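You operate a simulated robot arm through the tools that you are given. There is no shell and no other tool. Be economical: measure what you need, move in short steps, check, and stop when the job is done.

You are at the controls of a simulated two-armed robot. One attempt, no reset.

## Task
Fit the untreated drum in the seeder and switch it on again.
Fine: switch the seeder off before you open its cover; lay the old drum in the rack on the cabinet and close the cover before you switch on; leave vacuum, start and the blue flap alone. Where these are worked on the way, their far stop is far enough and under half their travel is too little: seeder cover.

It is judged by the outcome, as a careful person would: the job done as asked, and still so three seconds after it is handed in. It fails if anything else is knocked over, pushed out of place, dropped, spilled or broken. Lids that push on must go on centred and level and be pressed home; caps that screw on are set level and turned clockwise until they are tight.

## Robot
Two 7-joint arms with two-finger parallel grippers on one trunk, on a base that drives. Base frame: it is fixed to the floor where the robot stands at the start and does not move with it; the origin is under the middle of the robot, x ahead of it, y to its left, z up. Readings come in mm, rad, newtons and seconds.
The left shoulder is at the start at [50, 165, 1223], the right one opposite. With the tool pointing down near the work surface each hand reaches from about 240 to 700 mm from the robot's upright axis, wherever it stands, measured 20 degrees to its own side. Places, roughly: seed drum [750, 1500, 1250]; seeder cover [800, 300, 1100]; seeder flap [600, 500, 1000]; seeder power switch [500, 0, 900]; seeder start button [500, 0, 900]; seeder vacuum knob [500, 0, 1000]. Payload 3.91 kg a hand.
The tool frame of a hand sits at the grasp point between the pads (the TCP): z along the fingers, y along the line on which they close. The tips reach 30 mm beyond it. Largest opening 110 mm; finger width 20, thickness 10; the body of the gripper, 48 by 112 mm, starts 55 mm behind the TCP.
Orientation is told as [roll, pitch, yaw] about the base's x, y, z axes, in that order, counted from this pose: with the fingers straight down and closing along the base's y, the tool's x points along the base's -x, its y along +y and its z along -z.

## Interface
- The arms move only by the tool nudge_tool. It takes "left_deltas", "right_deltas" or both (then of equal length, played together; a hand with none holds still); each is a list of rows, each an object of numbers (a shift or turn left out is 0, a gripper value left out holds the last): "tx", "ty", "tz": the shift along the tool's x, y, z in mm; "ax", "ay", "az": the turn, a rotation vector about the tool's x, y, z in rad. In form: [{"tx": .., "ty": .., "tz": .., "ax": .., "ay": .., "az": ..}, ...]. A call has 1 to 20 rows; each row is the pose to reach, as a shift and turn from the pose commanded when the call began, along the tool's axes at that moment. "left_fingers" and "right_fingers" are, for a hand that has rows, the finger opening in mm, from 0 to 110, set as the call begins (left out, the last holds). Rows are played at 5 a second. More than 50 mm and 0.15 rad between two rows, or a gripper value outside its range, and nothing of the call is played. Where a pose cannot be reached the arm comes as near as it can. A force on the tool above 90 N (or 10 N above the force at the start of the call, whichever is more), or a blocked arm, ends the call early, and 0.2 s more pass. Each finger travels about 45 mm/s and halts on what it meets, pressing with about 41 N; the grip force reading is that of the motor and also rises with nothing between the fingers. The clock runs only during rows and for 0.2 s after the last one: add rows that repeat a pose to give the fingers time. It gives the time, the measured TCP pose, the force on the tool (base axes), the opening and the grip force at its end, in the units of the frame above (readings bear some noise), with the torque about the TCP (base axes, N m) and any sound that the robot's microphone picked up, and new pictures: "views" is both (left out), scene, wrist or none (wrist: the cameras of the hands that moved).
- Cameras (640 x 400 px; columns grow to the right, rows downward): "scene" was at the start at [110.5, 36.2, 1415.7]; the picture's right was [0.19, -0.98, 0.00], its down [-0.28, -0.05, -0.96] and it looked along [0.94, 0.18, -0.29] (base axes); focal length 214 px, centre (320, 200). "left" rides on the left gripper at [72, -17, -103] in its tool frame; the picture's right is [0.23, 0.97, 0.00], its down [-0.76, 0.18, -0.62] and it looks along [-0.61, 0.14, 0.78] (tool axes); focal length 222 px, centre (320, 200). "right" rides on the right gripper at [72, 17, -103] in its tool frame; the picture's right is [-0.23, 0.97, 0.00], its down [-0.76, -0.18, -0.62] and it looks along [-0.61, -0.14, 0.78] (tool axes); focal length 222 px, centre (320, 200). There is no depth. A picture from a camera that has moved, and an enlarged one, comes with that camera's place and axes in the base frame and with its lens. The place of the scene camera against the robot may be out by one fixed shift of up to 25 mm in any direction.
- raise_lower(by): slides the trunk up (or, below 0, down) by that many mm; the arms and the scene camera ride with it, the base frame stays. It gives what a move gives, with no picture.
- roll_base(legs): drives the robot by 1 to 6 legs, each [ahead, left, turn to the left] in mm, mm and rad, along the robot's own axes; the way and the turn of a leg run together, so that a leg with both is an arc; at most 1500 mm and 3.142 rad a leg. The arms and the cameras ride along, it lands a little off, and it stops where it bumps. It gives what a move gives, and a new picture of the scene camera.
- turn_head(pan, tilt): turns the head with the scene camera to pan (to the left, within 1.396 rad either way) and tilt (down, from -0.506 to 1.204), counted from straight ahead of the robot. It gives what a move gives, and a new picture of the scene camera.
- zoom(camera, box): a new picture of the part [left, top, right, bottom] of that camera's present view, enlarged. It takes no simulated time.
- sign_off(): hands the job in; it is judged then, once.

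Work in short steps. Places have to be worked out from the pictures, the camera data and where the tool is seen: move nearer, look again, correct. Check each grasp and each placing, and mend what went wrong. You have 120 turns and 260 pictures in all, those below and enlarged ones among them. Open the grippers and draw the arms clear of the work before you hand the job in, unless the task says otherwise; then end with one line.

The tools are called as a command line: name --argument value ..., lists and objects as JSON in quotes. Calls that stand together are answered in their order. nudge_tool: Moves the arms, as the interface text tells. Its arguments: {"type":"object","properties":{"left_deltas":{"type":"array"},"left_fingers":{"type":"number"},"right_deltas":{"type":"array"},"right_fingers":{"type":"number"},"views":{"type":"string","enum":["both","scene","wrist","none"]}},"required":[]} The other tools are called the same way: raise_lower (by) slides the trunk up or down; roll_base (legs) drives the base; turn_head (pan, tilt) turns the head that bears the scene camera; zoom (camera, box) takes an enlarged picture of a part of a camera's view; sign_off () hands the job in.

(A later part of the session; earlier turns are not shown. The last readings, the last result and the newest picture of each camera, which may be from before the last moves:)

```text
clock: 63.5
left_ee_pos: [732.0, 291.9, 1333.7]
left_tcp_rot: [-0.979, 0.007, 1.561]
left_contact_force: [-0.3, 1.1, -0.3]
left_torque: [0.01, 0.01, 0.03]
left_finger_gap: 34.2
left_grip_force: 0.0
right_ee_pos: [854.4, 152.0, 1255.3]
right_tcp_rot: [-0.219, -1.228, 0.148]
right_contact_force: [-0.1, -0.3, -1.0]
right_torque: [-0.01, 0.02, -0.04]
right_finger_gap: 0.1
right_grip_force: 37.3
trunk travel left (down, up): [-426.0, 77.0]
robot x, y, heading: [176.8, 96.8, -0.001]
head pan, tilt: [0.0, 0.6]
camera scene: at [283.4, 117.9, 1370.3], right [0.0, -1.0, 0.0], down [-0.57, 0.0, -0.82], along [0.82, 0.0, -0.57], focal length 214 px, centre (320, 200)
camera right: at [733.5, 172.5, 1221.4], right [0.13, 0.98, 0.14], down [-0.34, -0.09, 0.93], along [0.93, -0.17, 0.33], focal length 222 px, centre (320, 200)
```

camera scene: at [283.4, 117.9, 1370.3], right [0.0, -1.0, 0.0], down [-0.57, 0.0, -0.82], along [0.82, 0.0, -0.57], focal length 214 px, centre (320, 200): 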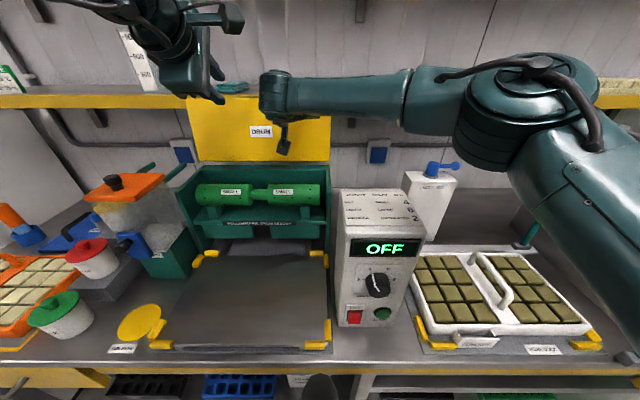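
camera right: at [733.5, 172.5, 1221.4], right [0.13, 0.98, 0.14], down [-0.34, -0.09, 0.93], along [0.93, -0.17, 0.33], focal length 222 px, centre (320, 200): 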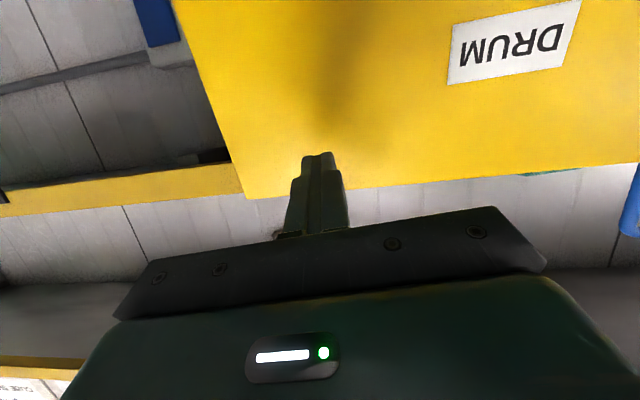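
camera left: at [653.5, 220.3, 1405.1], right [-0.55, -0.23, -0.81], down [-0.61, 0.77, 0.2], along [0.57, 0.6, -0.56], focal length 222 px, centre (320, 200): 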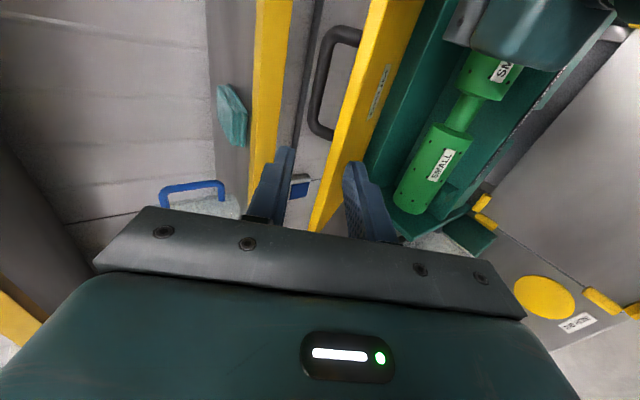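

The cover stays open by itself. I withdraw the right hand back and to the right.

nudge_tool --right_deltas '[{"tx": 3, "ty": -8, "tz": -40}, {"tx": 8, "ty": -25, "tz": -80}, {"tx": 13, "ty": -50, "tz": -118, "ay": 0.1}, {"tx": 18, "ty": -78, "tz": -155, "ay": 0.23}, {"tx": 24, "ty": -106, "tz": -190, "ay": 0.37}, {"tx": 30, "ty": -138, "tz": -226, "ay": 0.51}, {"tx": 36, "ty": -170, "tz": -260, "ay": 0.65}, {"tx": 43, "ty": -203, "tz": -292, "ay": 0.79}, {"tx": 51, "ty": -235, "tz": -322, "ay": 0.93}]' --views "scene"

zoom --camera "scene" --box '[160, 80, 350, 260]'

zoom --camera "left" --box '[300, 0, 620, 260]'

```text
clock: 65.5
left_ee_pos: [731.3, 290.7, 1334.6]
left_tcp_rot: [-0.98, 0.007, 1.561]
left_contact_force: [-0.4, 0.6, -0.3]
left_torque: [-0.01, 0.02, -0.01]
left_finger_gap: 34.1
left_grip_force: 0.0
right_ee_pos: [518.6, -59.0, 1332.4]
right_tcp_rot: [-0.076, -0.303, -0.035]
right_contact_force: [0.1, 0.2, 0.4]
right_torque: [0.0, -0.03, -0.03]
right_finger_gap: 0.2
right_grip_force: 37.9
trunk travel left (down, up): [-426.0, 77.0]
robot x, y, heading: [177.6, 97.6, 0.001]
head pan, tilt: [0.0, 0.6]
camera scene: at [282.1, 117.0, 1370.5], right [0.0, -1.0, 0.0], down [-0.56, 0.0, -0.83], along [0.83, 0.0, -0.56], focal length 214 px, centre (320, 200)
```

scene: 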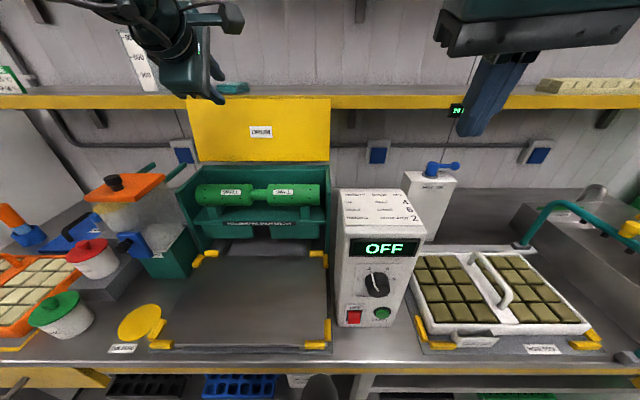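

```text
2.22 times, centred on (255, 170) of scene
camera zoom: at [282.1, 117.0, 1370.5], right [0.0, -1.0, 0.0], down [-0.56, 0.0, -0.83], along [0.83, 0.0, -0.56], focal length 477 px, centre (464, 267)
```

zoom: 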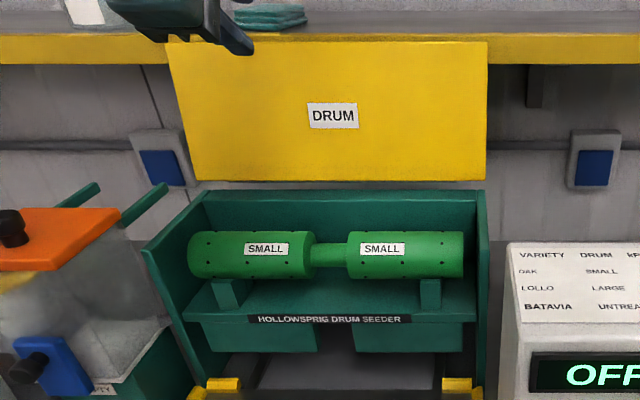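

```text
1.54 times, centred on (460, 130) of left
camera zoom: at [653.7, 219.2, 1405.8], right [-0.55, -0.23, -0.81], down [-0.61, 0.77, 0.2], along [0.58, 0.6, -0.56], focal length 342 px, centre (105, 308)
```

zoom: 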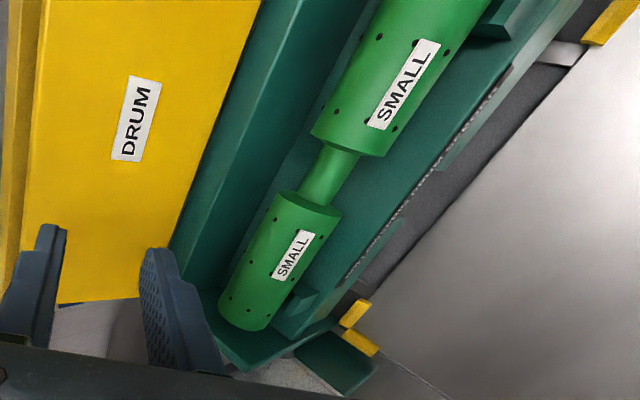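

The drum's neck is at about [797, 265, 1045], gap ~42 mm between its ends. I bring the left hand to vertical above the neck.

nudge_tool --left_fingers 64 --left_deltas '[{"tx": 3, "ty": 10, "tz": 15, "ax": -0.1225}, {"tx": 6, "ty": 22, "tz": 32, "ax": -0.245}, {"tx": 10, "ty": 35, "tz": 50, "ax": -0.3675}, {"tx": 13, "ty": 49, "tz": 70, "ax": -0.49}, {"tx": 16, "ty": 63, "tz": 90, "ax": -0.6125}, {"tx": 19, "ty": 78, "tz": 110, "ax": -0.735}, {"tx": 22, "ty": 93, "tz": 131, "ax": -0.8575}, {"tx": 26, "ty": 107.7, "tz": 151.7, "ax": -0.98}]'

zoom --camera "left" --box '[160, 20, 480, 240]'

```text
clock: 67.3
left_ee_pos: [725.8, 316.4, 1146.2]
left_tcp_rot: [0.002, 0.009, 1.563]
left_contact_force: [-0.4, 0.5, -0.4]
left_torque: [0.0, 0.02, -0.02]
left_finger_gap: 63.9
left_grip_force: 0.0
left hand out of reach, approached as far as the arm can: row 4, 5, 6, 7, 8
right_ee_pos: [521.2, -58.6, 1331.6]
right_tcp_rot: [-0.076, -0.304, -0.037]
right_contact_force: [0.4, 0.0, 0.7]
right_torque: [0.02, 0.0, -0.03]
right_finger_gap: 0.0
right_grip_force: 37.5
trunk travel left (down, up): [-426.0, 77.0]
robot x, y, heading: [175.2, 97.3, -0.004]
head pan, tilt: [0.0, 0.6]
camera scene: at [284.2, 118.1, 1370.3], right [0.0, -1.0, 0.0], down [-0.57, 0.0, -0.82], along [0.82, 0.0, -0.57], focal length 214 px, centre (320, 200)
camera left: at [741.6, 244.1, 1250.1], right [-0.98, -0.22, 0.0], down [-0.17, 0.77, 0.62], along [-0.14, 0.6, -0.79], focal length 222 px, centre (320, 200)
```

scene: 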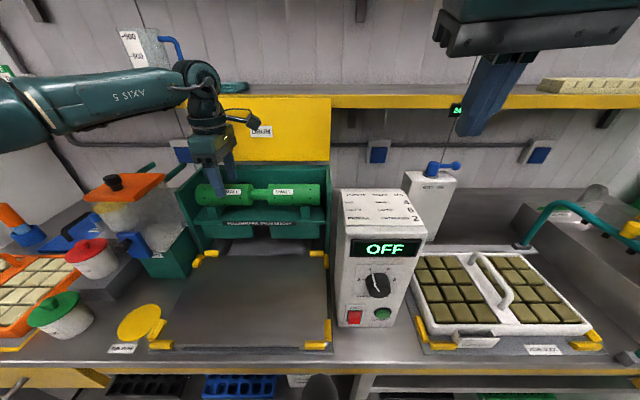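
left: 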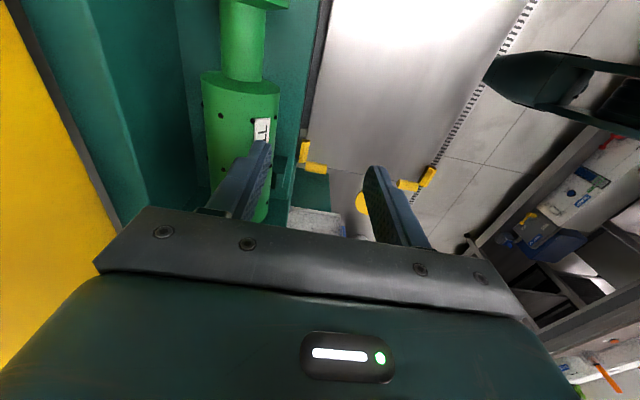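

```text
1.82 times, centred on (320, 130) of left
camera zoom: at [741.6, 244.1, 1250.1], right [-0.98, -0.22, 0.0], down [-0.17, 0.77, 0.62], along [-0.14, 0.6, -0.79], focal length 404 px, centre (320, 327)
```

zoom: 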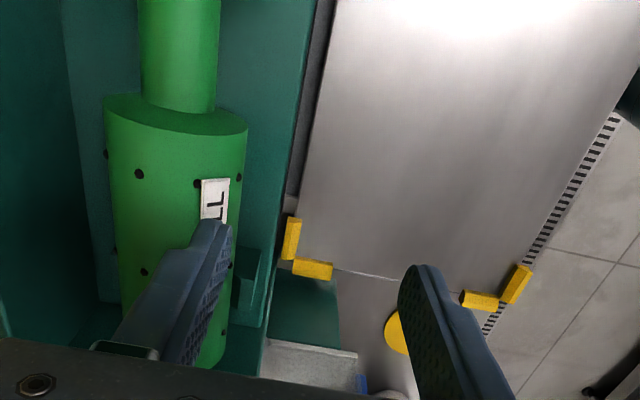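

The arm falls short at this yaw. I drive the base 70 mm ahead to bring the hand over the drum (fingertips clear above it).

roll_base --legs '[[70, 0, 0]]'

zoom --camera "left" --box '[160, 0, 480, 240]'

```text
clock: 68.3
left_ee_pos: [758.9, 316.3, 1144.8]
left_tcp_rot: [0.0, 0.007, 1.562]
left_contact_force: [-0.6, 0.1, 0.9]
left_torque: [-0.01, -0.03, 0.01]
left_finger_gap: 63.8
left_grip_force: 0.0
right_ee_pos: [556.6, -57.8, 1331.1]
right_tcp_rot: [-0.079, -0.301, -0.038]
right_contact_force: [-0.8, 0.1, -0.1]
right_torque: [0.0, -0.04, 0.0]
right_finger_gap: 0.0
right_grip_force: 37.7
trunk travel left (down, up): [-426.0, 77.0]
robot x, y, heading: [213.7, 98.8, 0.002]
head pan, tilt: [0.0, 0.6]
stopped in leg 1: the robot was blocked; the commanded pose is now the measured one
camera scene: at [318.1, 118.0, 1370.6], right [0.0, -1.0, 0.0], down [-0.56, 0.0, -0.83], along [0.83, 0.0, -0.56], focal length 214 px, centre (320, 200)
```

scene: 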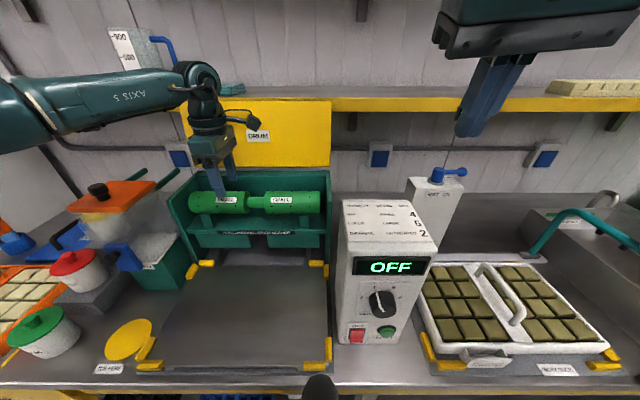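

```text
1.67 times, centred on (320, 120) of left
camera zoom: at [776.4, 244.1, 1250.0], right [-0.98, -0.22, 0.0], down [-0.17, 0.77, 0.62], along [-0.14, 0.6, -0.79], focal length 370 px, centre (320, 333)
```

zoom: 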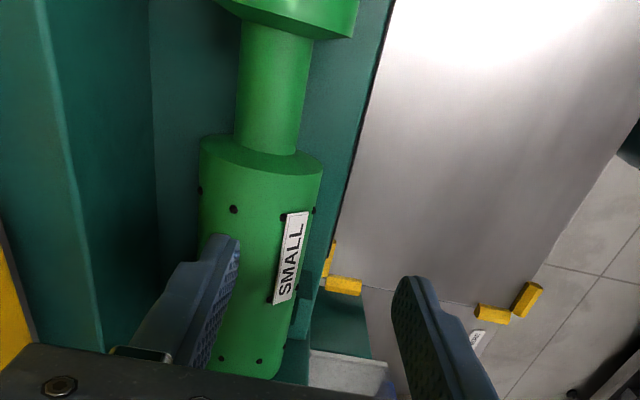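

The base is against the bench now. The neck triangulates to [793, 265, 1058]. I try shifting the hand over it.

nudge_tool --left_deltas '[{"tx": 17, "ty": -11, "ax": 0.05}, {"tx": 34, "ty": -22, "ax": 0.1}, {"tx": 51, "ty": -34, "ax": 0.15}]'

zoom --camera "left" --box '[160, 0, 480, 240]'

```text
clock: 69.1
left_ee_pos: [768.9, 287.7, 1144.2]
left_tcp_rot: [-0.15, 0.007, 1.562]
left_contact_force: [-0.6, -0.6, -0.1]
left_torque: [-0.02, 0.0, -0.01]
left_finger_gap: 63.9
left_grip_force: 0.0
left hand out of reach, approached as far as the arm can: row 1, 2, 3
right_ee_pos: [557.4, -58.2, 1332.2]
right_tcp_rot: [-0.079, -0.3, -0.039]
right_contact_force: [-0.6, -0.4, -0.3]
right_torque: [0.01, -0.01, 0.0]
right_finger_gap: 0.0
right_grip_force: 37.4
trunk travel left (down, up): [-426.0, 77.0]
robot x, y, heading: [209.0, 98.3, -0.001]
head pan, tilt: [0.0, 0.6]
camera scene: at [319.9, 117.9, 1370.4], right [0.0, -1.0, 0.0], down [-0.56, 0.0, -0.83], along [0.83, 0.0, -0.56], focal length 214 px, centre (320, 200)
camera left: at [770.2, 215.9, 1249.0], right [-0.96, -0.22, -0.14], down [-0.26, 0.77, 0.58], along [-0.02, 0.6, -0.8], focal length 222 px, centre (320, 200)
```

scene: 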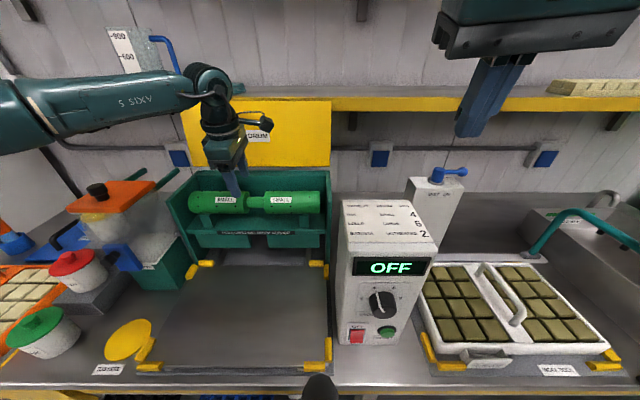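
left: 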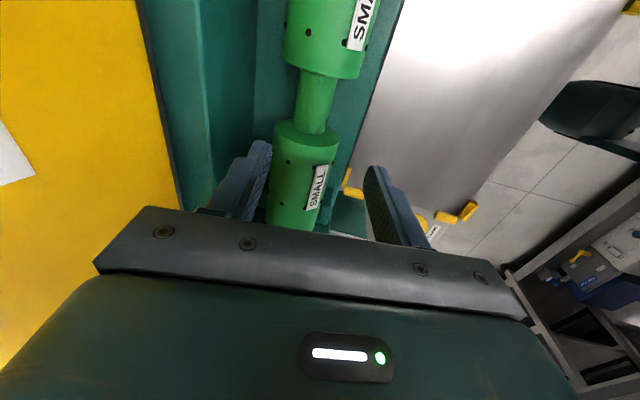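

```text
1.67 times, centred on (320, 120) of left
camera zoom: at [770.2, 215.9, 1249.0], right [-0.96, -0.22, -0.14], down [-0.26, 0.77, 0.58], along [-0.02, 0.6, -0.8], focal length 370 px, centre (320, 333)
```

zoom: 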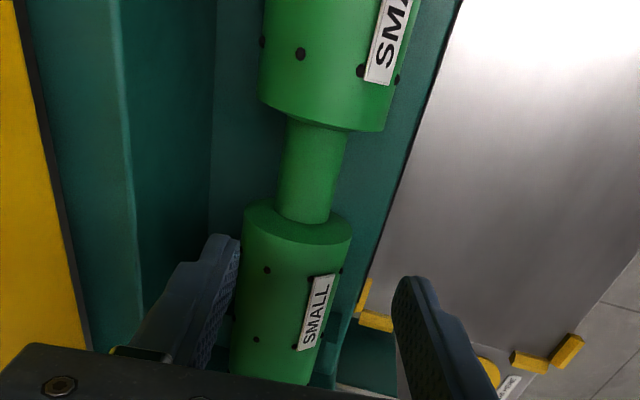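

Still short by ~25 mm in x and y: this yaw cramps the arm. I test the opposite yaw using the right arm (its mirror case), first levelling it.

nudge_tool --right_deltas '[{"ay": 0.1, "ax": 0.025}, {"ay": 0.2, "ax": 0.05}, {"ay": 0.3, "ax": 0.075}]' --views "none"

nudge_tool --right_deltas '[{"tx": -12, "az": -0.14}, {"tx": -24, "az": -0.28}, {"tx": -36, "az": -0.42}, {"tx": -48, "az": -0.56}, {"tx": -60, "az": -0.7}, {"tx": -72, "az": -0.84}, {"tx": -84, "az": -0.98}, {"tx": -96, "az": -1.12}, {"tx": -108, "az": -1.26}, {"tx": -120, "az": -1.4}, {"tx": -130, "az": -1.54}]'

```text
clock: 69.9
left_ee_pos: [769.4, 288.5, 1143.5]
left_tcp_rot: [-0.149, 0.009, 1.561]
left_contact_force: [-0.1, -0.1, 0.4]
left_torque: [0.01, 0.03, 0.0]
left_finger_gap: 64.0
left_grip_force: 0.1
right_ee_pos: [557.4, -55.8, 1331.4]
right_tcp_rot: [-0.149, 0.0, -0.07]
right_contact_force: [0.6, -0.2, -0.1]
right_torque: [0.0, 0.02, 0.0]
right_finger_gap: 0.0
right_grip_force: 37.9
trunk travel left (down, up): [-426.0, 77.0]
robot x, y, heading: [211.9, 97.9, 0.005]
head pan, tilt: [0.0, 0.6]
```

```text
clock: 72.3
left_ee_pos: [769.3, 288.2, 1144.6]
left_tcp_rot: [-0.148, 0.01, 1.562]
left_contact_force: [0.5, -0.7, -0.7]
left_torque: [0.04, 0.0, -0.02]
left_finger_gap: 64.0
left_grip_force: 0.0
right_ee_pos: [531.8, 15.2, 1246.0]
right_tcp_rot: [-0.01, 0.145, 1.461]
right_contact_force: [-0.4, 0.2, 0.5]
right_torque: [-0.01, -0.01, -0.02]
right_finger_gap: 0.0
right_grip_force: 37.9
right hand out of reach, approached as far as the arm can: row 7, 8, 9, 10, 11
trunk travel left (down, up): [-426.0, 77.0]
robot x, y, heading: [214.4, 99.3, -0.001]
head pan, tilt: [0.0, 0.6]
camera scene: at [320.0, 118.3, 1370.4], right [0.0, -1.0, 0.0], down [-0.56, 0.0, -0.83], along [0.83, 0.0, -0.56], focal length 214 px, centre (320, 200)
camera right: at [508.0, -39.9, 1358.0], right [-0.94, 0.33, -0.04], down [0.26, 0.82, 0.51], along [0.2, 0.47, -0.86], focal length 222 px, centre (320, 200)
```

scene: 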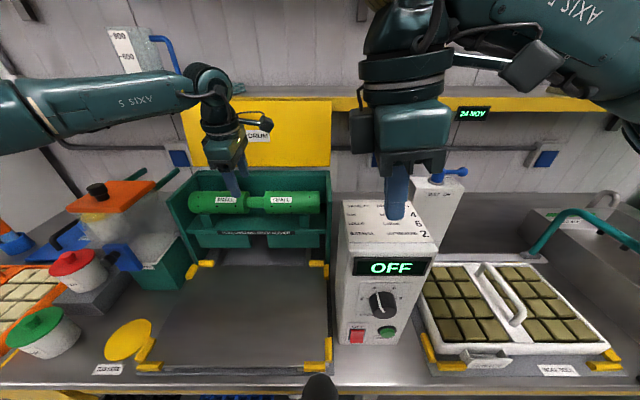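
right: 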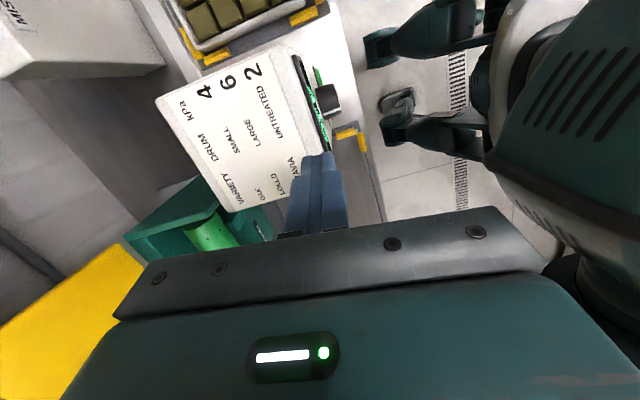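

That side is worse, so the left arm with more forward tilt is right. I tilt the left hand a further 0.35 rad in place and clear the right arm from over the box.

nudge_tool --left_fingers 56 --left_deltas '[{"ax": 0.12}, {"ax": 0.24}, {"ax": 0.35}, {"ax": 0.35}]' --right_deltas '[{"az": 0.14}, {"az": 0.28}, {"az": 0.42, "ty": 10}, {"az": 0.56, "ty": 20}]'

zoom --camera "left" --box '[160, 0, 480, 240]'

```text
clock: 73.3
left_ee_pos: [768.8, 287.1, 1143.1]
left_tcp_rot: [-0.499, 0.008, 1.563]
left_contact_force: [-0.5, 1.5, 0.2]
left_torque: [-0.01, -0.01, -0.01]
left_finger_gap: 55.9
left_grip_force: 0.0
right_ee_pos: [514.3, 16.5, 1247.4]
right_tcp_rot: [-0.086, 0.123, 0.899]
right_contact_force: [-0.2, -0.5, 0.0]
right_torque: [0.05, -0.02, -0.04]
right_finger_gap: 0.0
right_grip_force: 37.6
trunk travel left (down, up): [-426.0, 77.0]
robot x, y, heading: [211.0, 101.2, 0.003]
head pan, tilt: [0.0, 0.6]
camera scene: at [320.2, 118.0, 1370.3], right [0.0, -1.0, 0.0], down [-0.57, 0.0, -0.82], along [0.82, 0.0, -0.57], focal length 214 px, centre (320, 200)
camera right: at [456.8, -16.3, 1357.5], right [-0.63, 0.77, -0.11], down [0.62, 0.58, 0.54], along [0.48, 0.27, -0.84], focal length 222 px, centre (320, 200)
camera left: at [733.9, 216.2, 1242.3], right [-0.86, -0.22, -0.46], down [-0.45, 0.77, 0.46], along [0.25, 0.6, -0.76], focal length 222 px, centre (320, 200)
```

scene: 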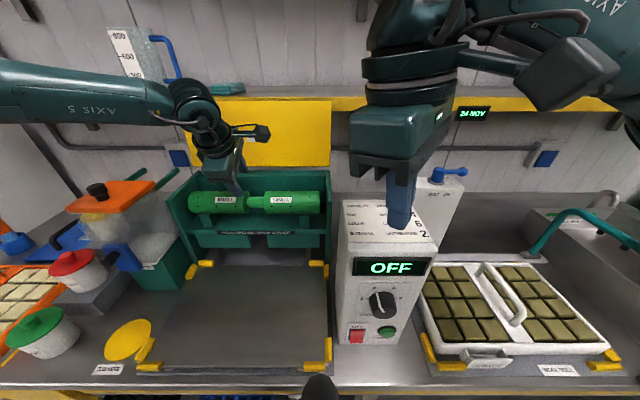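
right: 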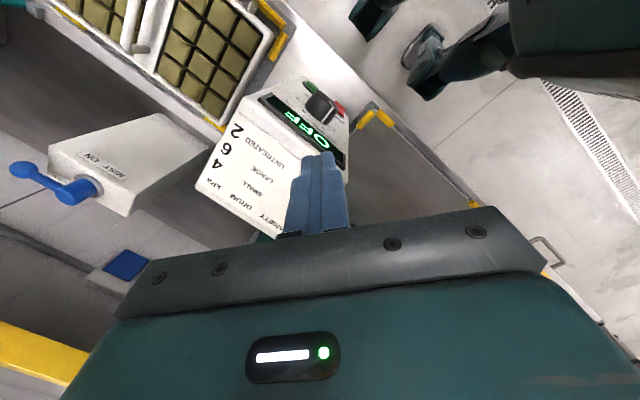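
left: 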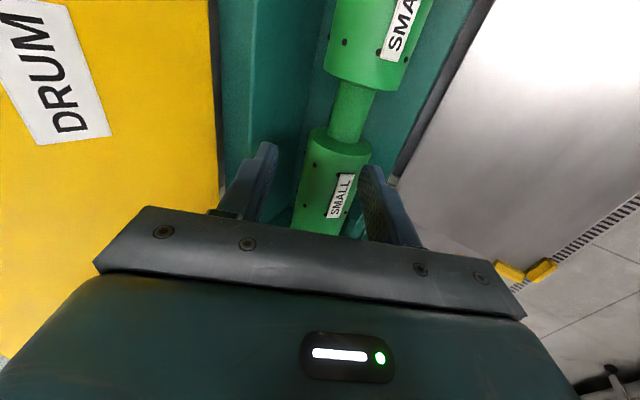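

```text
1.67 times, centred on (320, 120) of left
camera zoom: at [733.9, 216.2, 1242.3], right [-0.86, -0.22, -0.46], down [-0.45, 0.77, 0.46], along [0.25, 0.6, -0.76], focal length 370 px, centre (320, 333)
```

zoom: 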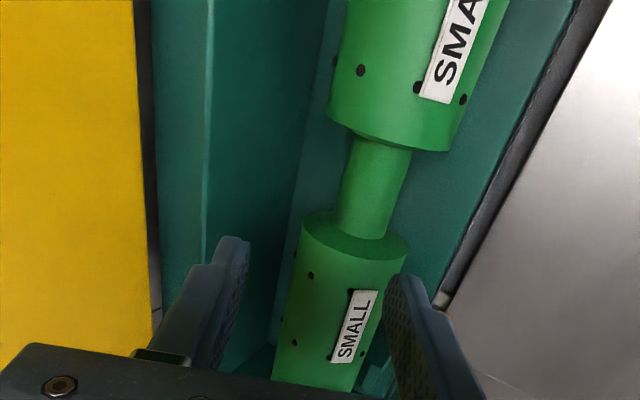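

Neck confirmed at [789, 266, 1058] with the gap spanning y 246–286. I align laterally and descend partway.

nudge_tool --left_deltas '[{"tx": 21, "ty": 22, "tz": 15}, {"tx": 21, "ty": 22, "tz": 40}]' --views "wrist"

zoom --camera "left" --box '[160, 0, 480, 240]'

```text
clock: 73.9
left_ee_pos: [769.1, 266.0, 1097.6]
left_tcp_rot: [-0.497, 0.009, 1.562]
left_contact_force: [0.0, 0.2, -0.7]
left_torque: [-0.02, -0.01, 0.02]
left_finger_gap: 56.1
left_grip_force: 0.0
right_ee_pos: [515.2, 15.7, 1247.5]
right_tcp_rot: [-0.084, 0.121, 0.9]
right_contact_force: [0.7, 0.6, 0.4]
right_torque: [0.0, 0.0, 0.0]
right_finger_gap: 0.3
right_grip_force: 37.6
trunk travel left (down, up): [-426.0, 77.0]
robot x, y, heading: [209.9, 100.5, -0.002]
head pan, tilt: [0.0, 0.6]
camera left: at [734.6, 194.0, 1196.4], right [-0.86, -0.22, -0.46], down [-0.45, 0.77, 0.46], along [0.25, 0.6, -0.76], focal length 222 px, centre (320, 200)
```

left: 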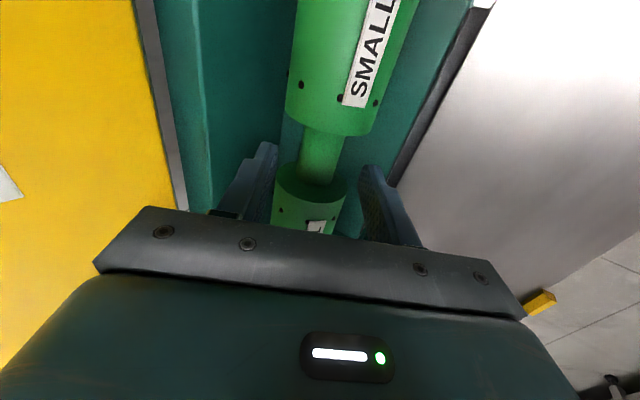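

```text
1.67 times, centred on (320, 120) of left
camera zoom: at [734.6, 194.0, 1196.4], right [-0.86, -0.22, -0.46], down [-0.45, 0.77, 0.46], along [0.25, 0.6, -0.76], focal length 370 px, centre (320, 333)
```

zoom: 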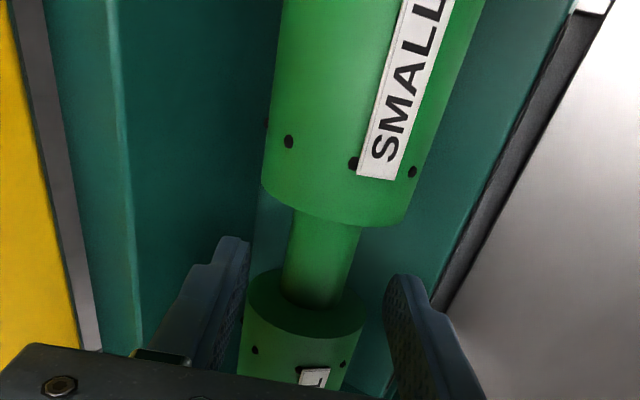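

Well aligned. I descend the last 34 mm and close on the neck.

nudge_tool --left_deltas '[{"tz": 17}, {"tz": 34}]' --views "none"

nudge_tool --left_fingers 0 --left_deltas '[{"tz": 0}, {"tz": 0}, {"tz": 0}, {"tz": 0}]' --views "wrist"

```text
clock: 74.5
left_ee_pos: [784.1, 265.3, 1066.8]
left_tcp_rot: [-0.496, 0.008, 1.561]
left_contact_force: [-0.8, 0.2, 0.3]
left_torque: [0.02, 0.0, 0.0]
left_finger_gap: 55.8
left_grip_force: 0.1
right_ee_pos: [514.7, 15.6, 1247.7]
right_tcp_rot: [-0.086, 0.122, 0.902]
right_contact_force: [0.6, 0.3, 0.2]
right_torque: [0.04, -0.02, 0.0]
right_finger_gap: 0.1
right_grip_force: 38.2
trunk travel left (down, up): [-426.0, 77.0]
robot x, y, heading: [213.6, 96.5, 0.004]
head pan, tilt: [0.0, 0.6]
```

```text
clock: 75.5
left_ee_pos: [783.1, 265.4, 1067.9]
left_tcp_rot: [-0.501, 0.01, 1.561]
left_contact_force: [2.2, -0.1, 3.9]
left_torque: [-0.58, -0.08, 0.32]
left_finger_gap: 28.6
left_grip_force: 40.8
right_ee_pos: [515.1, 16.1, 1247.6]
right_tcp_rot: [-0.085, 0.123, 0.902]
right_contact_force: [-0.2, -0.3, -0.2]
right_torque: [0.01, 0.03, -0.01]
right_finger_gap: 0.2
right_grip_force: 37.8
trunk travel left (down, up): [-426.0, 77.0]
robot x, y, heading: [211.5, 100.9, 0.001]
head pan, tilt: [0.0, 0.6]
camera left: at [749.1, 193.9, 1167.1], right [-0.86, -0.22, -0.46], down [-0.45, 0.77, 0.46], along [0.25, 0.6, -0.76], focal length 222 px, centre (320, 200)
```

left: 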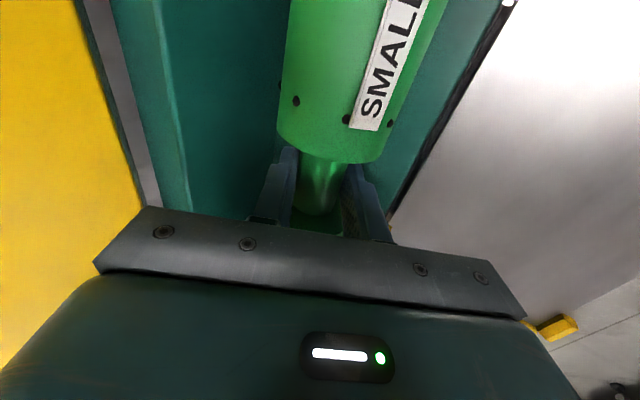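

Gripped (28.6 mm), seated pose recorded: TCP [783, 265.4, 1068], tilt 0.5. I lift straight up.

nudge_tool --left_deltas '[{"ty": -4.8, "tz": -8.8}, {"ty": -12, "tz": -22}, {"ty": -24, "tz": -44}, {"ty": -38, "tz": -70}, {"ty": -55, "tz": -101}]'

```text
clock: 76.7
left_ee_pos: [782.4, 266.4, 1183.4]
left_tcp_rot: [-0.499, 0.006, 1.56]
left_contact_force: [-0.7, -0.1, -3.4]
left_torque: [-0.03, 0.0, 0.01]
left_finger_gap: 28.3
left_grip_force: 41.0
right_ee_pos: [515.5, 14.2, 1248.0]
right_tcp_rot: [-0.087, 0.122, 0.902]
right_contact_force: [-0.2, -0.1, 0.9]
right_torque: [0.0, -0.06, 0.06]
right_finger_gap: 0.0
right_grip_force: 37.9
trunk travel left (down, up): [-426.0, 77.0]
robot x, y, heading: [210.3, 97.6, 0.006]
head pan, tilt: [0.0, 0.6]
camera scene: at [320.0, 117.9, 1370.3], right [0.0, -1.0, 0.0], down [-0.56, 0.0, -0.83], along [0.83, 0.0, -0.56], focal length 214 px, centre (320, 200)
camera left: at [749.3, 193.4, 1282.0], right [-0.86, -0.22, -0.46], down [-0.45, 0.77, 0.46], along [0.25, 0.6, -0.76], focal length 222 px, centre (320, 200)
```

scene: 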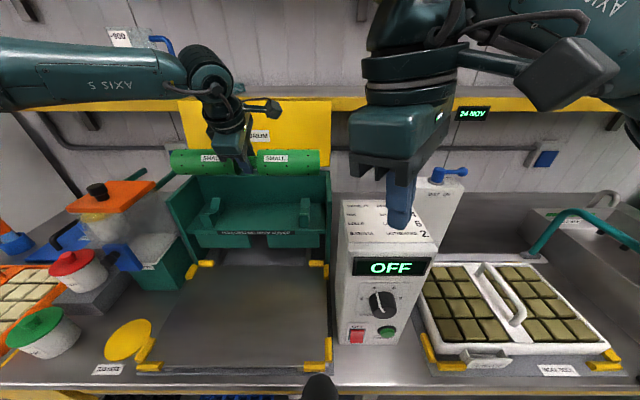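
left: 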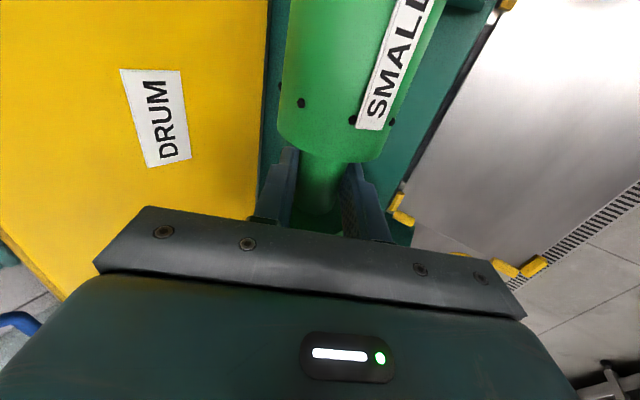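

The old drum is out (3.4 N). I back away, raise the trunk fully, and drive toward the cabinet.

roll_base --legs '[[-190, 0, 0]]'

raise_lower --by 76

turn_head --pan 0.6 --tilt 0.35

```text
clock: 78.2
left_ee_pos: [595.9, 266.9, 1183.1]
left_tcp_rot: [-0.499, 0.006, 1.567]
left_contact_force: [-0.2, 0.6, -3.3]
left_torque: [-0.02, 0.01, -0.02]
left_finger_gap: 28.2
left_grip_force: 41.0
right_ee_pos: [327.4, 14.9, 1247.9]
right_tcp_rot: [-0.087, 0.122, 0.907]
right_contact_force: [0.1, 0.1, 0.4]
right_torque: [0.0, -0.07, 0.02]
right_finger_gap: 0.0
right_grip_force: 37.6
trunk travel left (down, up): [-426.0, 77.0]
robot x, y, heading: [23.4, 100.9, 0.012]
head pan, tilt: [0.0, 0.6]
camera scene: at [132.2, 117.9, 1370.4], right [0.01, -1.0, 0.0], down [-0.56, 0.0, -0.83], along [0.83, 0.01, -0.56], focal length 214 px, centre (320, 200)
```

scene: 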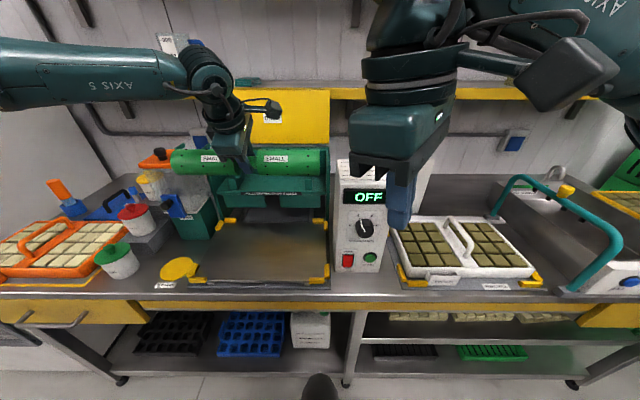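

```text
clock: 79.4
left_ee_pos: [596.7, 267.4, 1257.8]
left_tcp_rot: [-0.495, 0.007, 1.567]
left_contact_force: [0.3, 0.0, -3.2]
left_torque: [0.01, 0.0, -0.03]
left_finger_gap: 28.5
left_grip_force: 40.4
right_ee_pos: [328.6, 16.6, 1323.6]
right_tcp_rot: [-0.086, 0.122, 0.907]
right_contact_force: [0.8, 0.9, 0.3]
right_torque: [-0.01, -0.01, -0.02]
right_finger_gap: 0.0
right_grip_force: 37.5
trunk travel left (down, up): [-502.0, 1.0]
robot x, y, heading: [23.7, 99.0, 0.005]
head pan, tilt: [0.0, 0.6]
```

```text
clock: 80.4
left_ee_pos: [596.4, 266.6, 1257.4]
left_tcp_rot: [-0.497, 0.006, 1.567]
left_contact_force: [-0.3, -0.5, -3.6]
left_torque: [0.0, 0.02, 0.02]
left_finger_gap: 28.4
left_grip_force: 40.7
right_ee_pos: [329.0, 16.2, 1323.5]
right_tcp_rot: [-0.084, 0.122, 0.908]
right_contact_force: [-0.9, -0.3, 0.3]
right_torque: [0.0, -0.02, 0.01]
right_finger_gap: 0.1
right_grip_force: 37.7
trunk travel left (down, up): [-502.0, 1.0]
robot x, y, heading: [25.9, 96.0, 0.005]
head pan, tilt: [0.6, 0.351]
camera scene: at [121.1, 170.3, 1469.0], right [0.57, -0.82, 0.0], down [-0.28, -0.2, -0.94], along [0.77, 0.54, -0.34], focal length 214 px, centre (320, 200)
```

scene: 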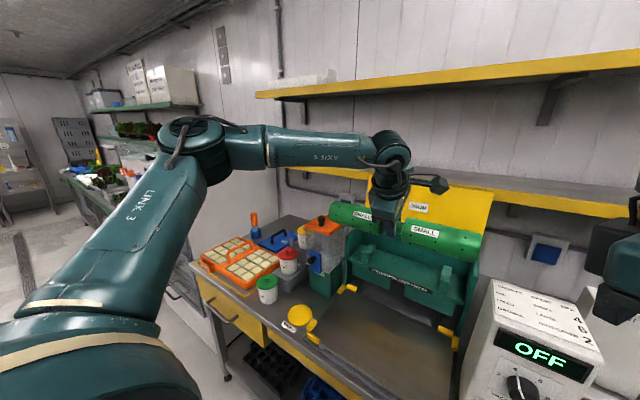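

The elbow sits high at x≈330, clear of the cabinet front. I raise the hand 110 mm more, then drive left.

nudge_tool --left_deltas '[{"ty": -17, "tz": -32}, {"ty": -35, "tz": -64}, {"ty": -53, "tz": -97}]' --views "none"

roll_base --legs '[[-20, 750, 0]]'

```text
clock: 81.2
left_ee_pos: [596.4, 277.3, 1344.9]
left_tcp_rot: [-0.497, 0.007, 1.571]
left_contact_force: [0.0, 0.1, -2.7]
left_torque: [-0.01, 0.01, 0.02]
left_finger_gap: 28.4
left_grip_force: 40.8
left hand out of reach, approached as far as the arm can: row 3
right_ee_pos: [328.1, 15.7, 1323.3]
right_tcp_rot: [-0.084, 0.121, 0.909]
right_contact_force: [-0.3, 0.6, -0.5]
right_torque: [-0.01, 0.0, -0.01]
right_finger_gap: 0.2
right_grip_force: 37.6
trunk travel left (down, up): [-502.0, 1.0]
robot x, y, heading: [25.0, 97.8, 0.002]
head pan, tilt: [0.6, 0.351]
```

```text
clock: 88.3
left_ee_pos: [574.5, 1033.7, 1345.7]
left_tcp_rot: [-0.497, 0.009, 1.563]
left_contact_force: [0.4, 0.3, -2.8]
left_torque: [0.0, 0.05, 0.0]
left_finger_gap: 28.3
left_grip_force: 40.1
right_ee_pos: [304.8, 773.9, 1323.4]
right_tcp_rot: [-0.085, 0.122, 0.901]
right_contact_force: [0.2, -0.1, -0.7]
right_torque: [-0.02, -0.01, 0.0]
right_finger_gap: 0.2
right_grip_force: 37.6
trunk travel left (down, up): [-502.0, 1.0]
robot x, y, heading: [-0.7, 853.6, -0.002]
head pan, tilt: [0.6, 0.351]
camera scene: at [98.1, 929.0, 1469.1], right [0.57, -0.82, 0.0], down [-0.28, -0.19, -0.94], along [0.77, 0.53, -0.34], focal length 214 px, centre (320, 200)
```

scene: 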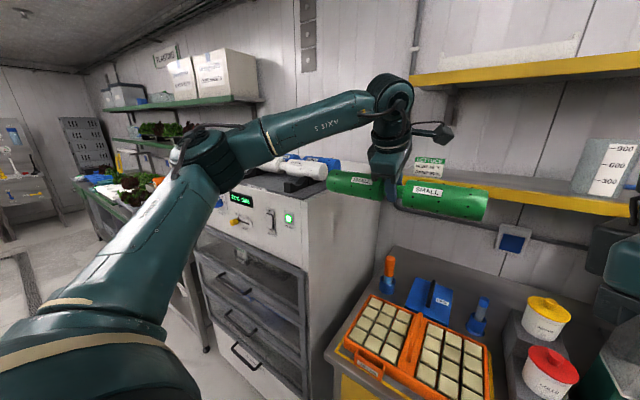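

I back off 150 mm and continue left to sit in front of the rack, then look at it.

roll_base --legs '[[-150, 0, 0], [0, 437, 0]]'

turn_head --pan 0.25 --tilt 0.35

zoom --camera "left" --box '[0, 0, 640, 400]'

```text
clock: 93.7
left_ee_pos: [423.0, 1480.3, 1344.7]
left_tcp_rot: [-0.496, 0.01, 1.569]
left_contact_force: [0.4, -0.1, -3.7]
left_torque: [-0.03, 0.04, -0.02]
left_finger_gap: 28.2
left_grip_force: 40.7
right_ee_pos: [154.7, 1220.2, 1323.2]
right_tcp_rot: [-0.084, 0.123, 0.906]
right_contact_force: [0.6, 0.2, -0.8]
right_torque: [-0.02, 0.01, -0.01]
right_finger_gap: 0.1
right_grip_force: 38.4
trunk travel left (down, up): [-502.0, 1.0]
robot x, y, heading: [-152.6, 1301.2, 0.003]
head pan, tilt: [0.6, 0.351]
camera scene: at [-53.1, 1374.9, 1469.1], right [0.57, -0.82, 0.0], down [-0.28, -0.2, -0.94], along [0.77, 0.54, -0.34], focal length 214 px, centre (320, 200)
```

scene: 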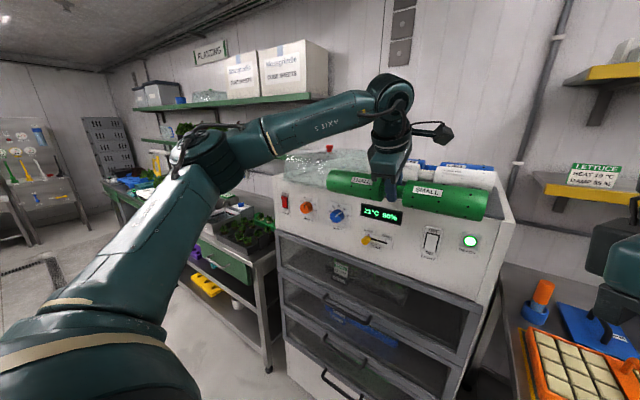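

```text
clock: 94.5
left_ee_pos: [423.5, 1480.5, 1344.9]
left_tcp_rot: [-0.497, 0.008, 1.569]
left_contact_force: [-0.8, 0.3, -3.2]
left_torque: [-0.01, 0.07, 0.02]
left_finger_gap: 27.9
left_grip_force: 41.1
right_ee_pos: [153.1, 1220.0, 1323.6]
right_tcp_rot: [-0.084, 0.122, 0.903]
right_contact_force: [-0.2, -0.2, -0.3]
right_torque: [0.0, -0.03, 0.04]
right_finger_gap: 0.1
right_grip_force: 37.4
trunk travel left (down, up): [-502.0, 1.0]
robot x, y, heading: [-150.4, 1301.1, 0.009]
head pan, tilt: [0.25, 0.351]
camera scene: at [-39.6, 1345.3, 1469.1], right [0.25, -0.97, 0.0], down [-0.33, -0.09, -0.94], along [0.91, 0.24, -0.34], focal length 214 px, centre (320, 200)
```

scene: 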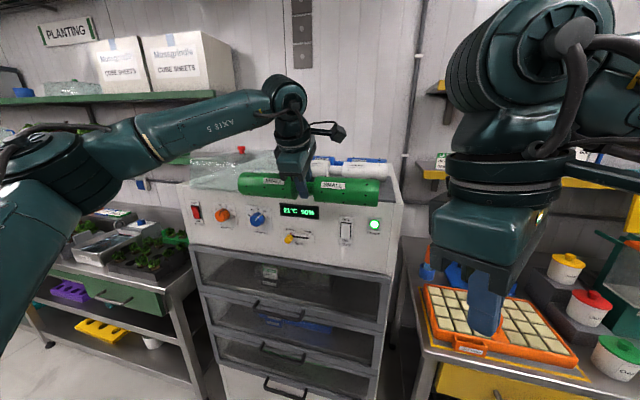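

```text
1.00 times, centred on (320, 200) of left (not enlarged: the box is as wide or as high as the picture)
camera zoom: at [388.7, 1408.9, 1443.7], right [-0.86, -0.23, -0.46], down [-0.45, 0.77, 0.46], along [0.25, 0.6, -0.76], focal length 222 px, centre (320, 200)
```

zoom: 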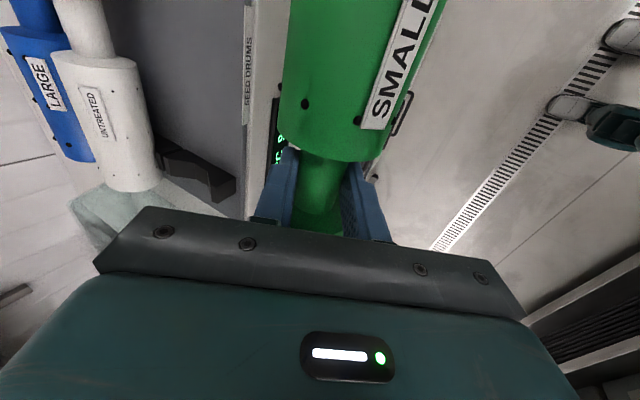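

The wrist camera sees the rack's left saddle with the empty front notch. I move ahead 90 mm and take a second view to triangulate.

roll_base --legs '[[90, 0, -0.006]]'

zoom --camera "left" --box '[0, 0, 640, 400]'

zoom --camera "scene" --box '[160, 100, 440, 270]'

```text
clock: 95.6
left_ee_pos: [514.0, 1477.1, 1344.5]
left_tcp_rot: [-0.496, 0.009, 1.564]
left_contact_force: [0.1, 0.4, -3.0]
left_torque: [-0.01, 0.03, -0.01]
left_finger_gap: 28.2
left_grip_force: 40.9
right_ee_pos: [244.3, 1219.6, 1323.3]
right_tcp_rot: [-0.084, 0.122, 0.901]
right_contact_force: [0.4, 0.4, 0.5]
right_torque: [-0.01, 0.0, 0.01]
right_finger_gap: 0.0
right_grip_force: 37.6
trunk travel left (down, up): [-502.0, 1.0]
robot x, y, heading: [-60.0, 1301.7, 0.002]
head pan, tilt: [0.25, 0.351]
camera scene: at [50.8, 1344.9, 1469.0], right [0.25, -0.97, 0.0], down [-0.33, -0.09, -0.94], along [0.91, 0.23, -0.34], focal length 214 px, centre (320, 200)
```

scene: 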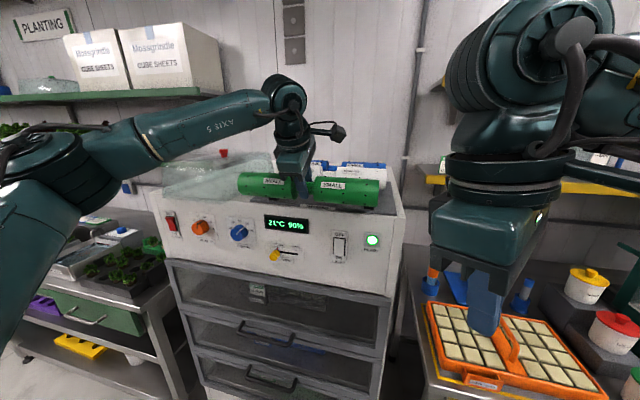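

```text
1.00 times, centred on (320, 200) of left (not enlarged: the box is as wide or as high as the picture)
camera zoom: at [479.3, 1406.3, 1443.5], right [-0.86, -0.22, -0.46], down [-0.45, 0.77, 0.46], along [0.25, 0.6, -0.76], focal length 222 px, centre (320, 200)
```

zoom: 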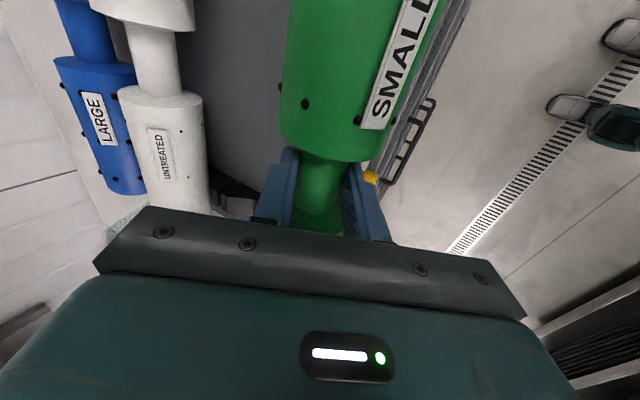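

```text
2.29 times, centred on (300, 185) of scene
camera zoom: at [50.8, 1344.9, 1469.0], right [0.25, -0.97, 0.0], down [-0.33, -0.09, -0.94], along [0.91, 0.23, -0.34], focal length 490 px, centre (366, 234)
```

zoom: 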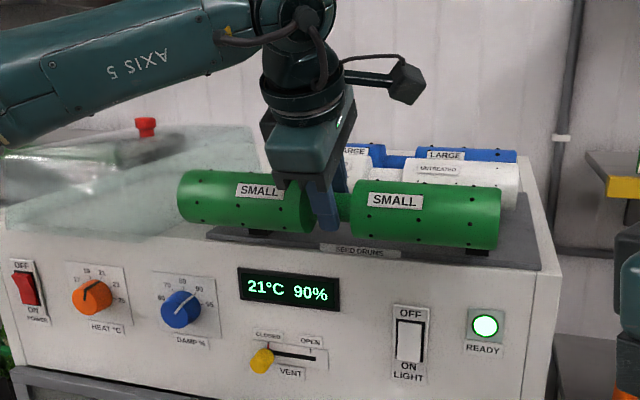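

Triangulation: white neck ≈ [697, 1460, 1297], slot pitch ≈ 88 mm, so the empty front slot is ≈ x 610. I drive the held drum above the front slot.

roll_base --legs '[[88, -17, 0]]'

zoom --camera "left" --box '[0, 0, 640, 400]'

zoom --camera "scene" --box '[180, 120, 420, 270]'

```text
clock: 96.7
left_ee_pos: [599.4, 1461.5, 1344.6]
left_tcp_rot: [-0.498, 0.009, 1.563]
left_contact_force: [-2.1, 0.7, 0.4]
left_torque: [-0.22, -0.03, -0.09]
left_finger_gap: 27.9
left_grip_force: 41.1
right_ee_pos: [329.2, 1202.6, 1325.2]
right_tcp_rot: [-0.084, 0.123, 0.901]
right_contact_force: [0.6, -0.4, 0.7]
right_torque: [0.01, 0.03, 0.0]
right_finger_gap: 0.0
right_grip_force: 37.9
trunk travel left (down, up): [-502.0, 1.0]
robot x, y, heading: [24.5, 1289.1, -0.0]
head pan, tilt: [0.25, 0.351]
camera scene: at [135.6, 1327.7, 1469.1], right [0.25, -0.97, 0.0], down [-0.33, -0.09, -0.94], along [0.91, 0.23, -0.34], focal length 214 px, centre (320, 200)
```

scene: 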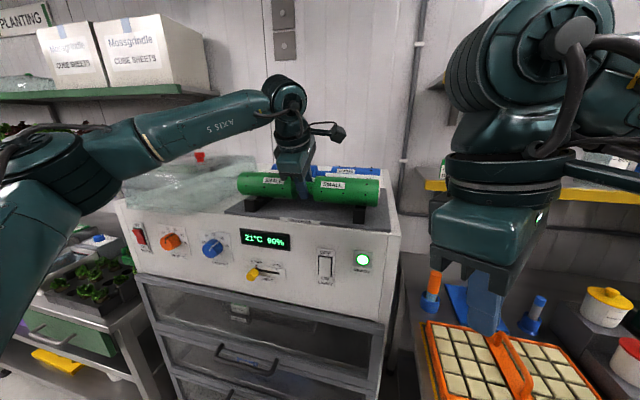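

```text
1.00 times, centred on (320, 200) of left (not enlarged: the box is as wide or as high as the picture)
camera zoom: at [564.5, 1389.0, 1443.5], right [-0.86, -0.22, -0.46], down [-0.45, 0.77, 0.46], along [0.25, 0.6, -0.76], focal length 222 px, centre (320, 200)
```

zoom: 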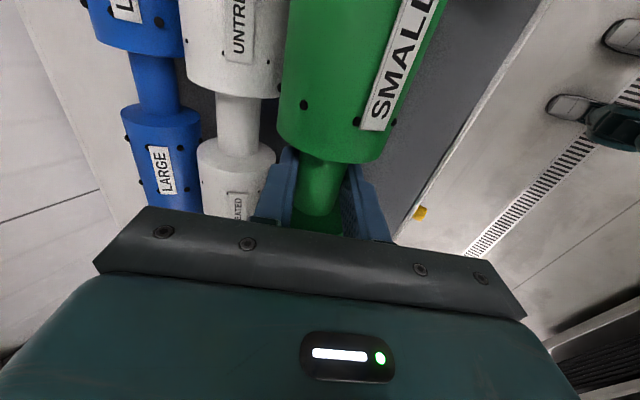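

```text
2.67 times, centred on (300, 195) of scene
camera zoom: at [135.6, 1327.7, 1469.1], right [0.25, -0.97, 0.0], down [-0.33, -0.09, -0.94], along [0.91, 0.23, -0.34], focal length 572 px, centre (373, 213)
```

zoom: 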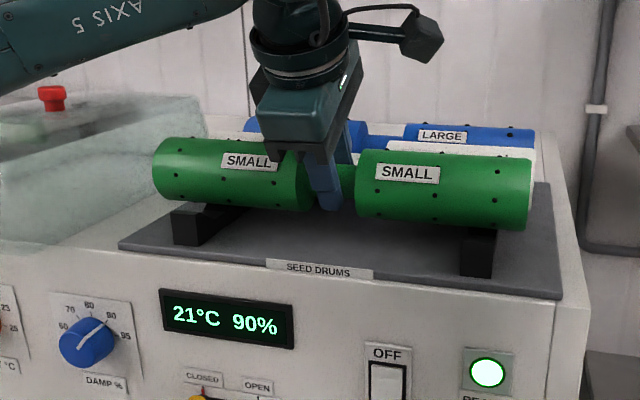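

The force reading hints at light contact (drum weight vanished). I lift 20 mm and look, also through the right-hand camera.

nudge_tool --left_deltas '[{"ty": -5, "tz": -9}, {"ty": -9.6, "tz": -17.6}]' --views "none"

zoom --camera "right" --box '[0, 0, 640, 400]'

```text
clock: 97.3
left_ee_pos: [599.0, 1466.5, 1355.1]
left_tcp_rot: [-0.496, 0.009, 1.564]
left_contact_force: [0.6, -0.3, -3.0]
left_torque: [0.01, 0.04, -0.02]
left_finger_gap: 27.9
left_grip_force: 40.7
left hand out of reach, approached as far as the arm can: row 1, 2
right_ee_pos: [328.0, 1200.5, 1322.5]
right_tcp_rot: [-0.084, 0.121, 0.9]
right_contact_force: [0.2, 0.9, 0.0]
right_torque: [-0.01, 0.0, -0.01]
right_finger_gap: 0.2
right_grip_force: 37.0
trunk travel left (down, up): [-502.0, 1.0]
robot x, y, heading: [25.5, 1286.7, -0.0]
head pan, tilt: [0.25, 0.351]
```

```text
1.00 times, centred on (320, 200) of right (not enlarged: the box is as wide or as high as the picture)
camera zoom: at [271.1, 1170.0, 1433.4], right [-0.63, 0.77, -0.11], down [0.62, 0.58, 0.54], along [0.48, 0.27, -0.84], focal length 222 px, centre (320, 200)
```

zoom: 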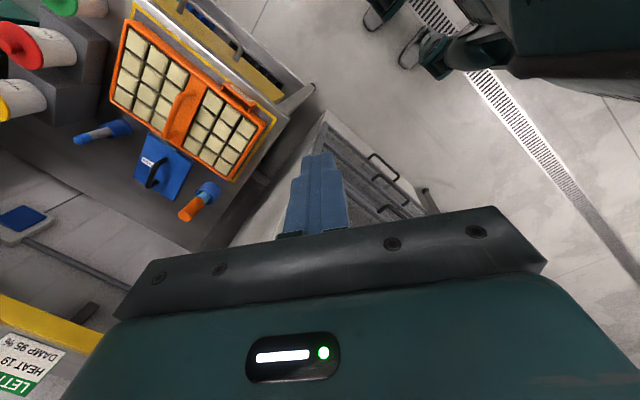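

Contact released on lifting; so the drum had touched the hump side of the saddle near z 1345. I lower again 6 mm nearer the robot, watching the forces.

nudge_tool --left_deltas '[{"tx": 6, "ty": 5, "tz": 0}, {"tx": 6, "ty": 9.2, "tz": 6.4}, {"tx": 6, "ty": 9.2, "tz": 6.4}]' --views "none"

zoom --camera "scene" --box '[220, 150, 400, 250]'

```text
clock: 98.1
left_ee_pos: [594.4, 1460.7, 1344.0]
left_tcp_rot: [-0.496, 0.01, 1.564]
left_contact_force: [-0.1, -0.1, -4.3]
left_torque: [-0.01, 0.04, 0.02]
left_finger_gap: 28.1
left_grip_force: 41.4
right_ee_pos: [329.5, 1201.5, 1323.8]
right_tcp_rot: [-0.086, 0.123, 0.901]
right_contact_force: [0.1, -0.7, -0.3]
right_torque: [-0.03, -0.02, -0.02]
right_finger_gap: 0.1
right_grip_force: 37.5
trunk travel left (down, up): [-502.0, 1.0]
robot x, y, heading: [24.4, 1288.5, -0.002]
head pan, tilt: [0.25, 0.351]
```

```text
3.56 times, centred on (310, 200) of scene
camera zoom: at [136.3, 1327.6, 1469.1], right [0.25, -0.97, 0.0], down [-0.33, -0.09, -0.94], along [0.91, 0.23, -0.34], focal length 763 px, centre (356, 200)
```

zoom: 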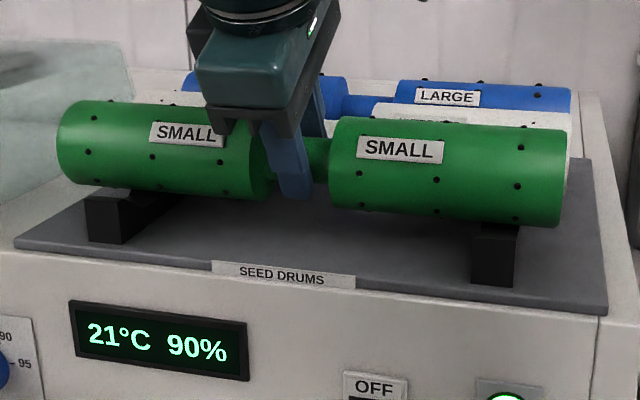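

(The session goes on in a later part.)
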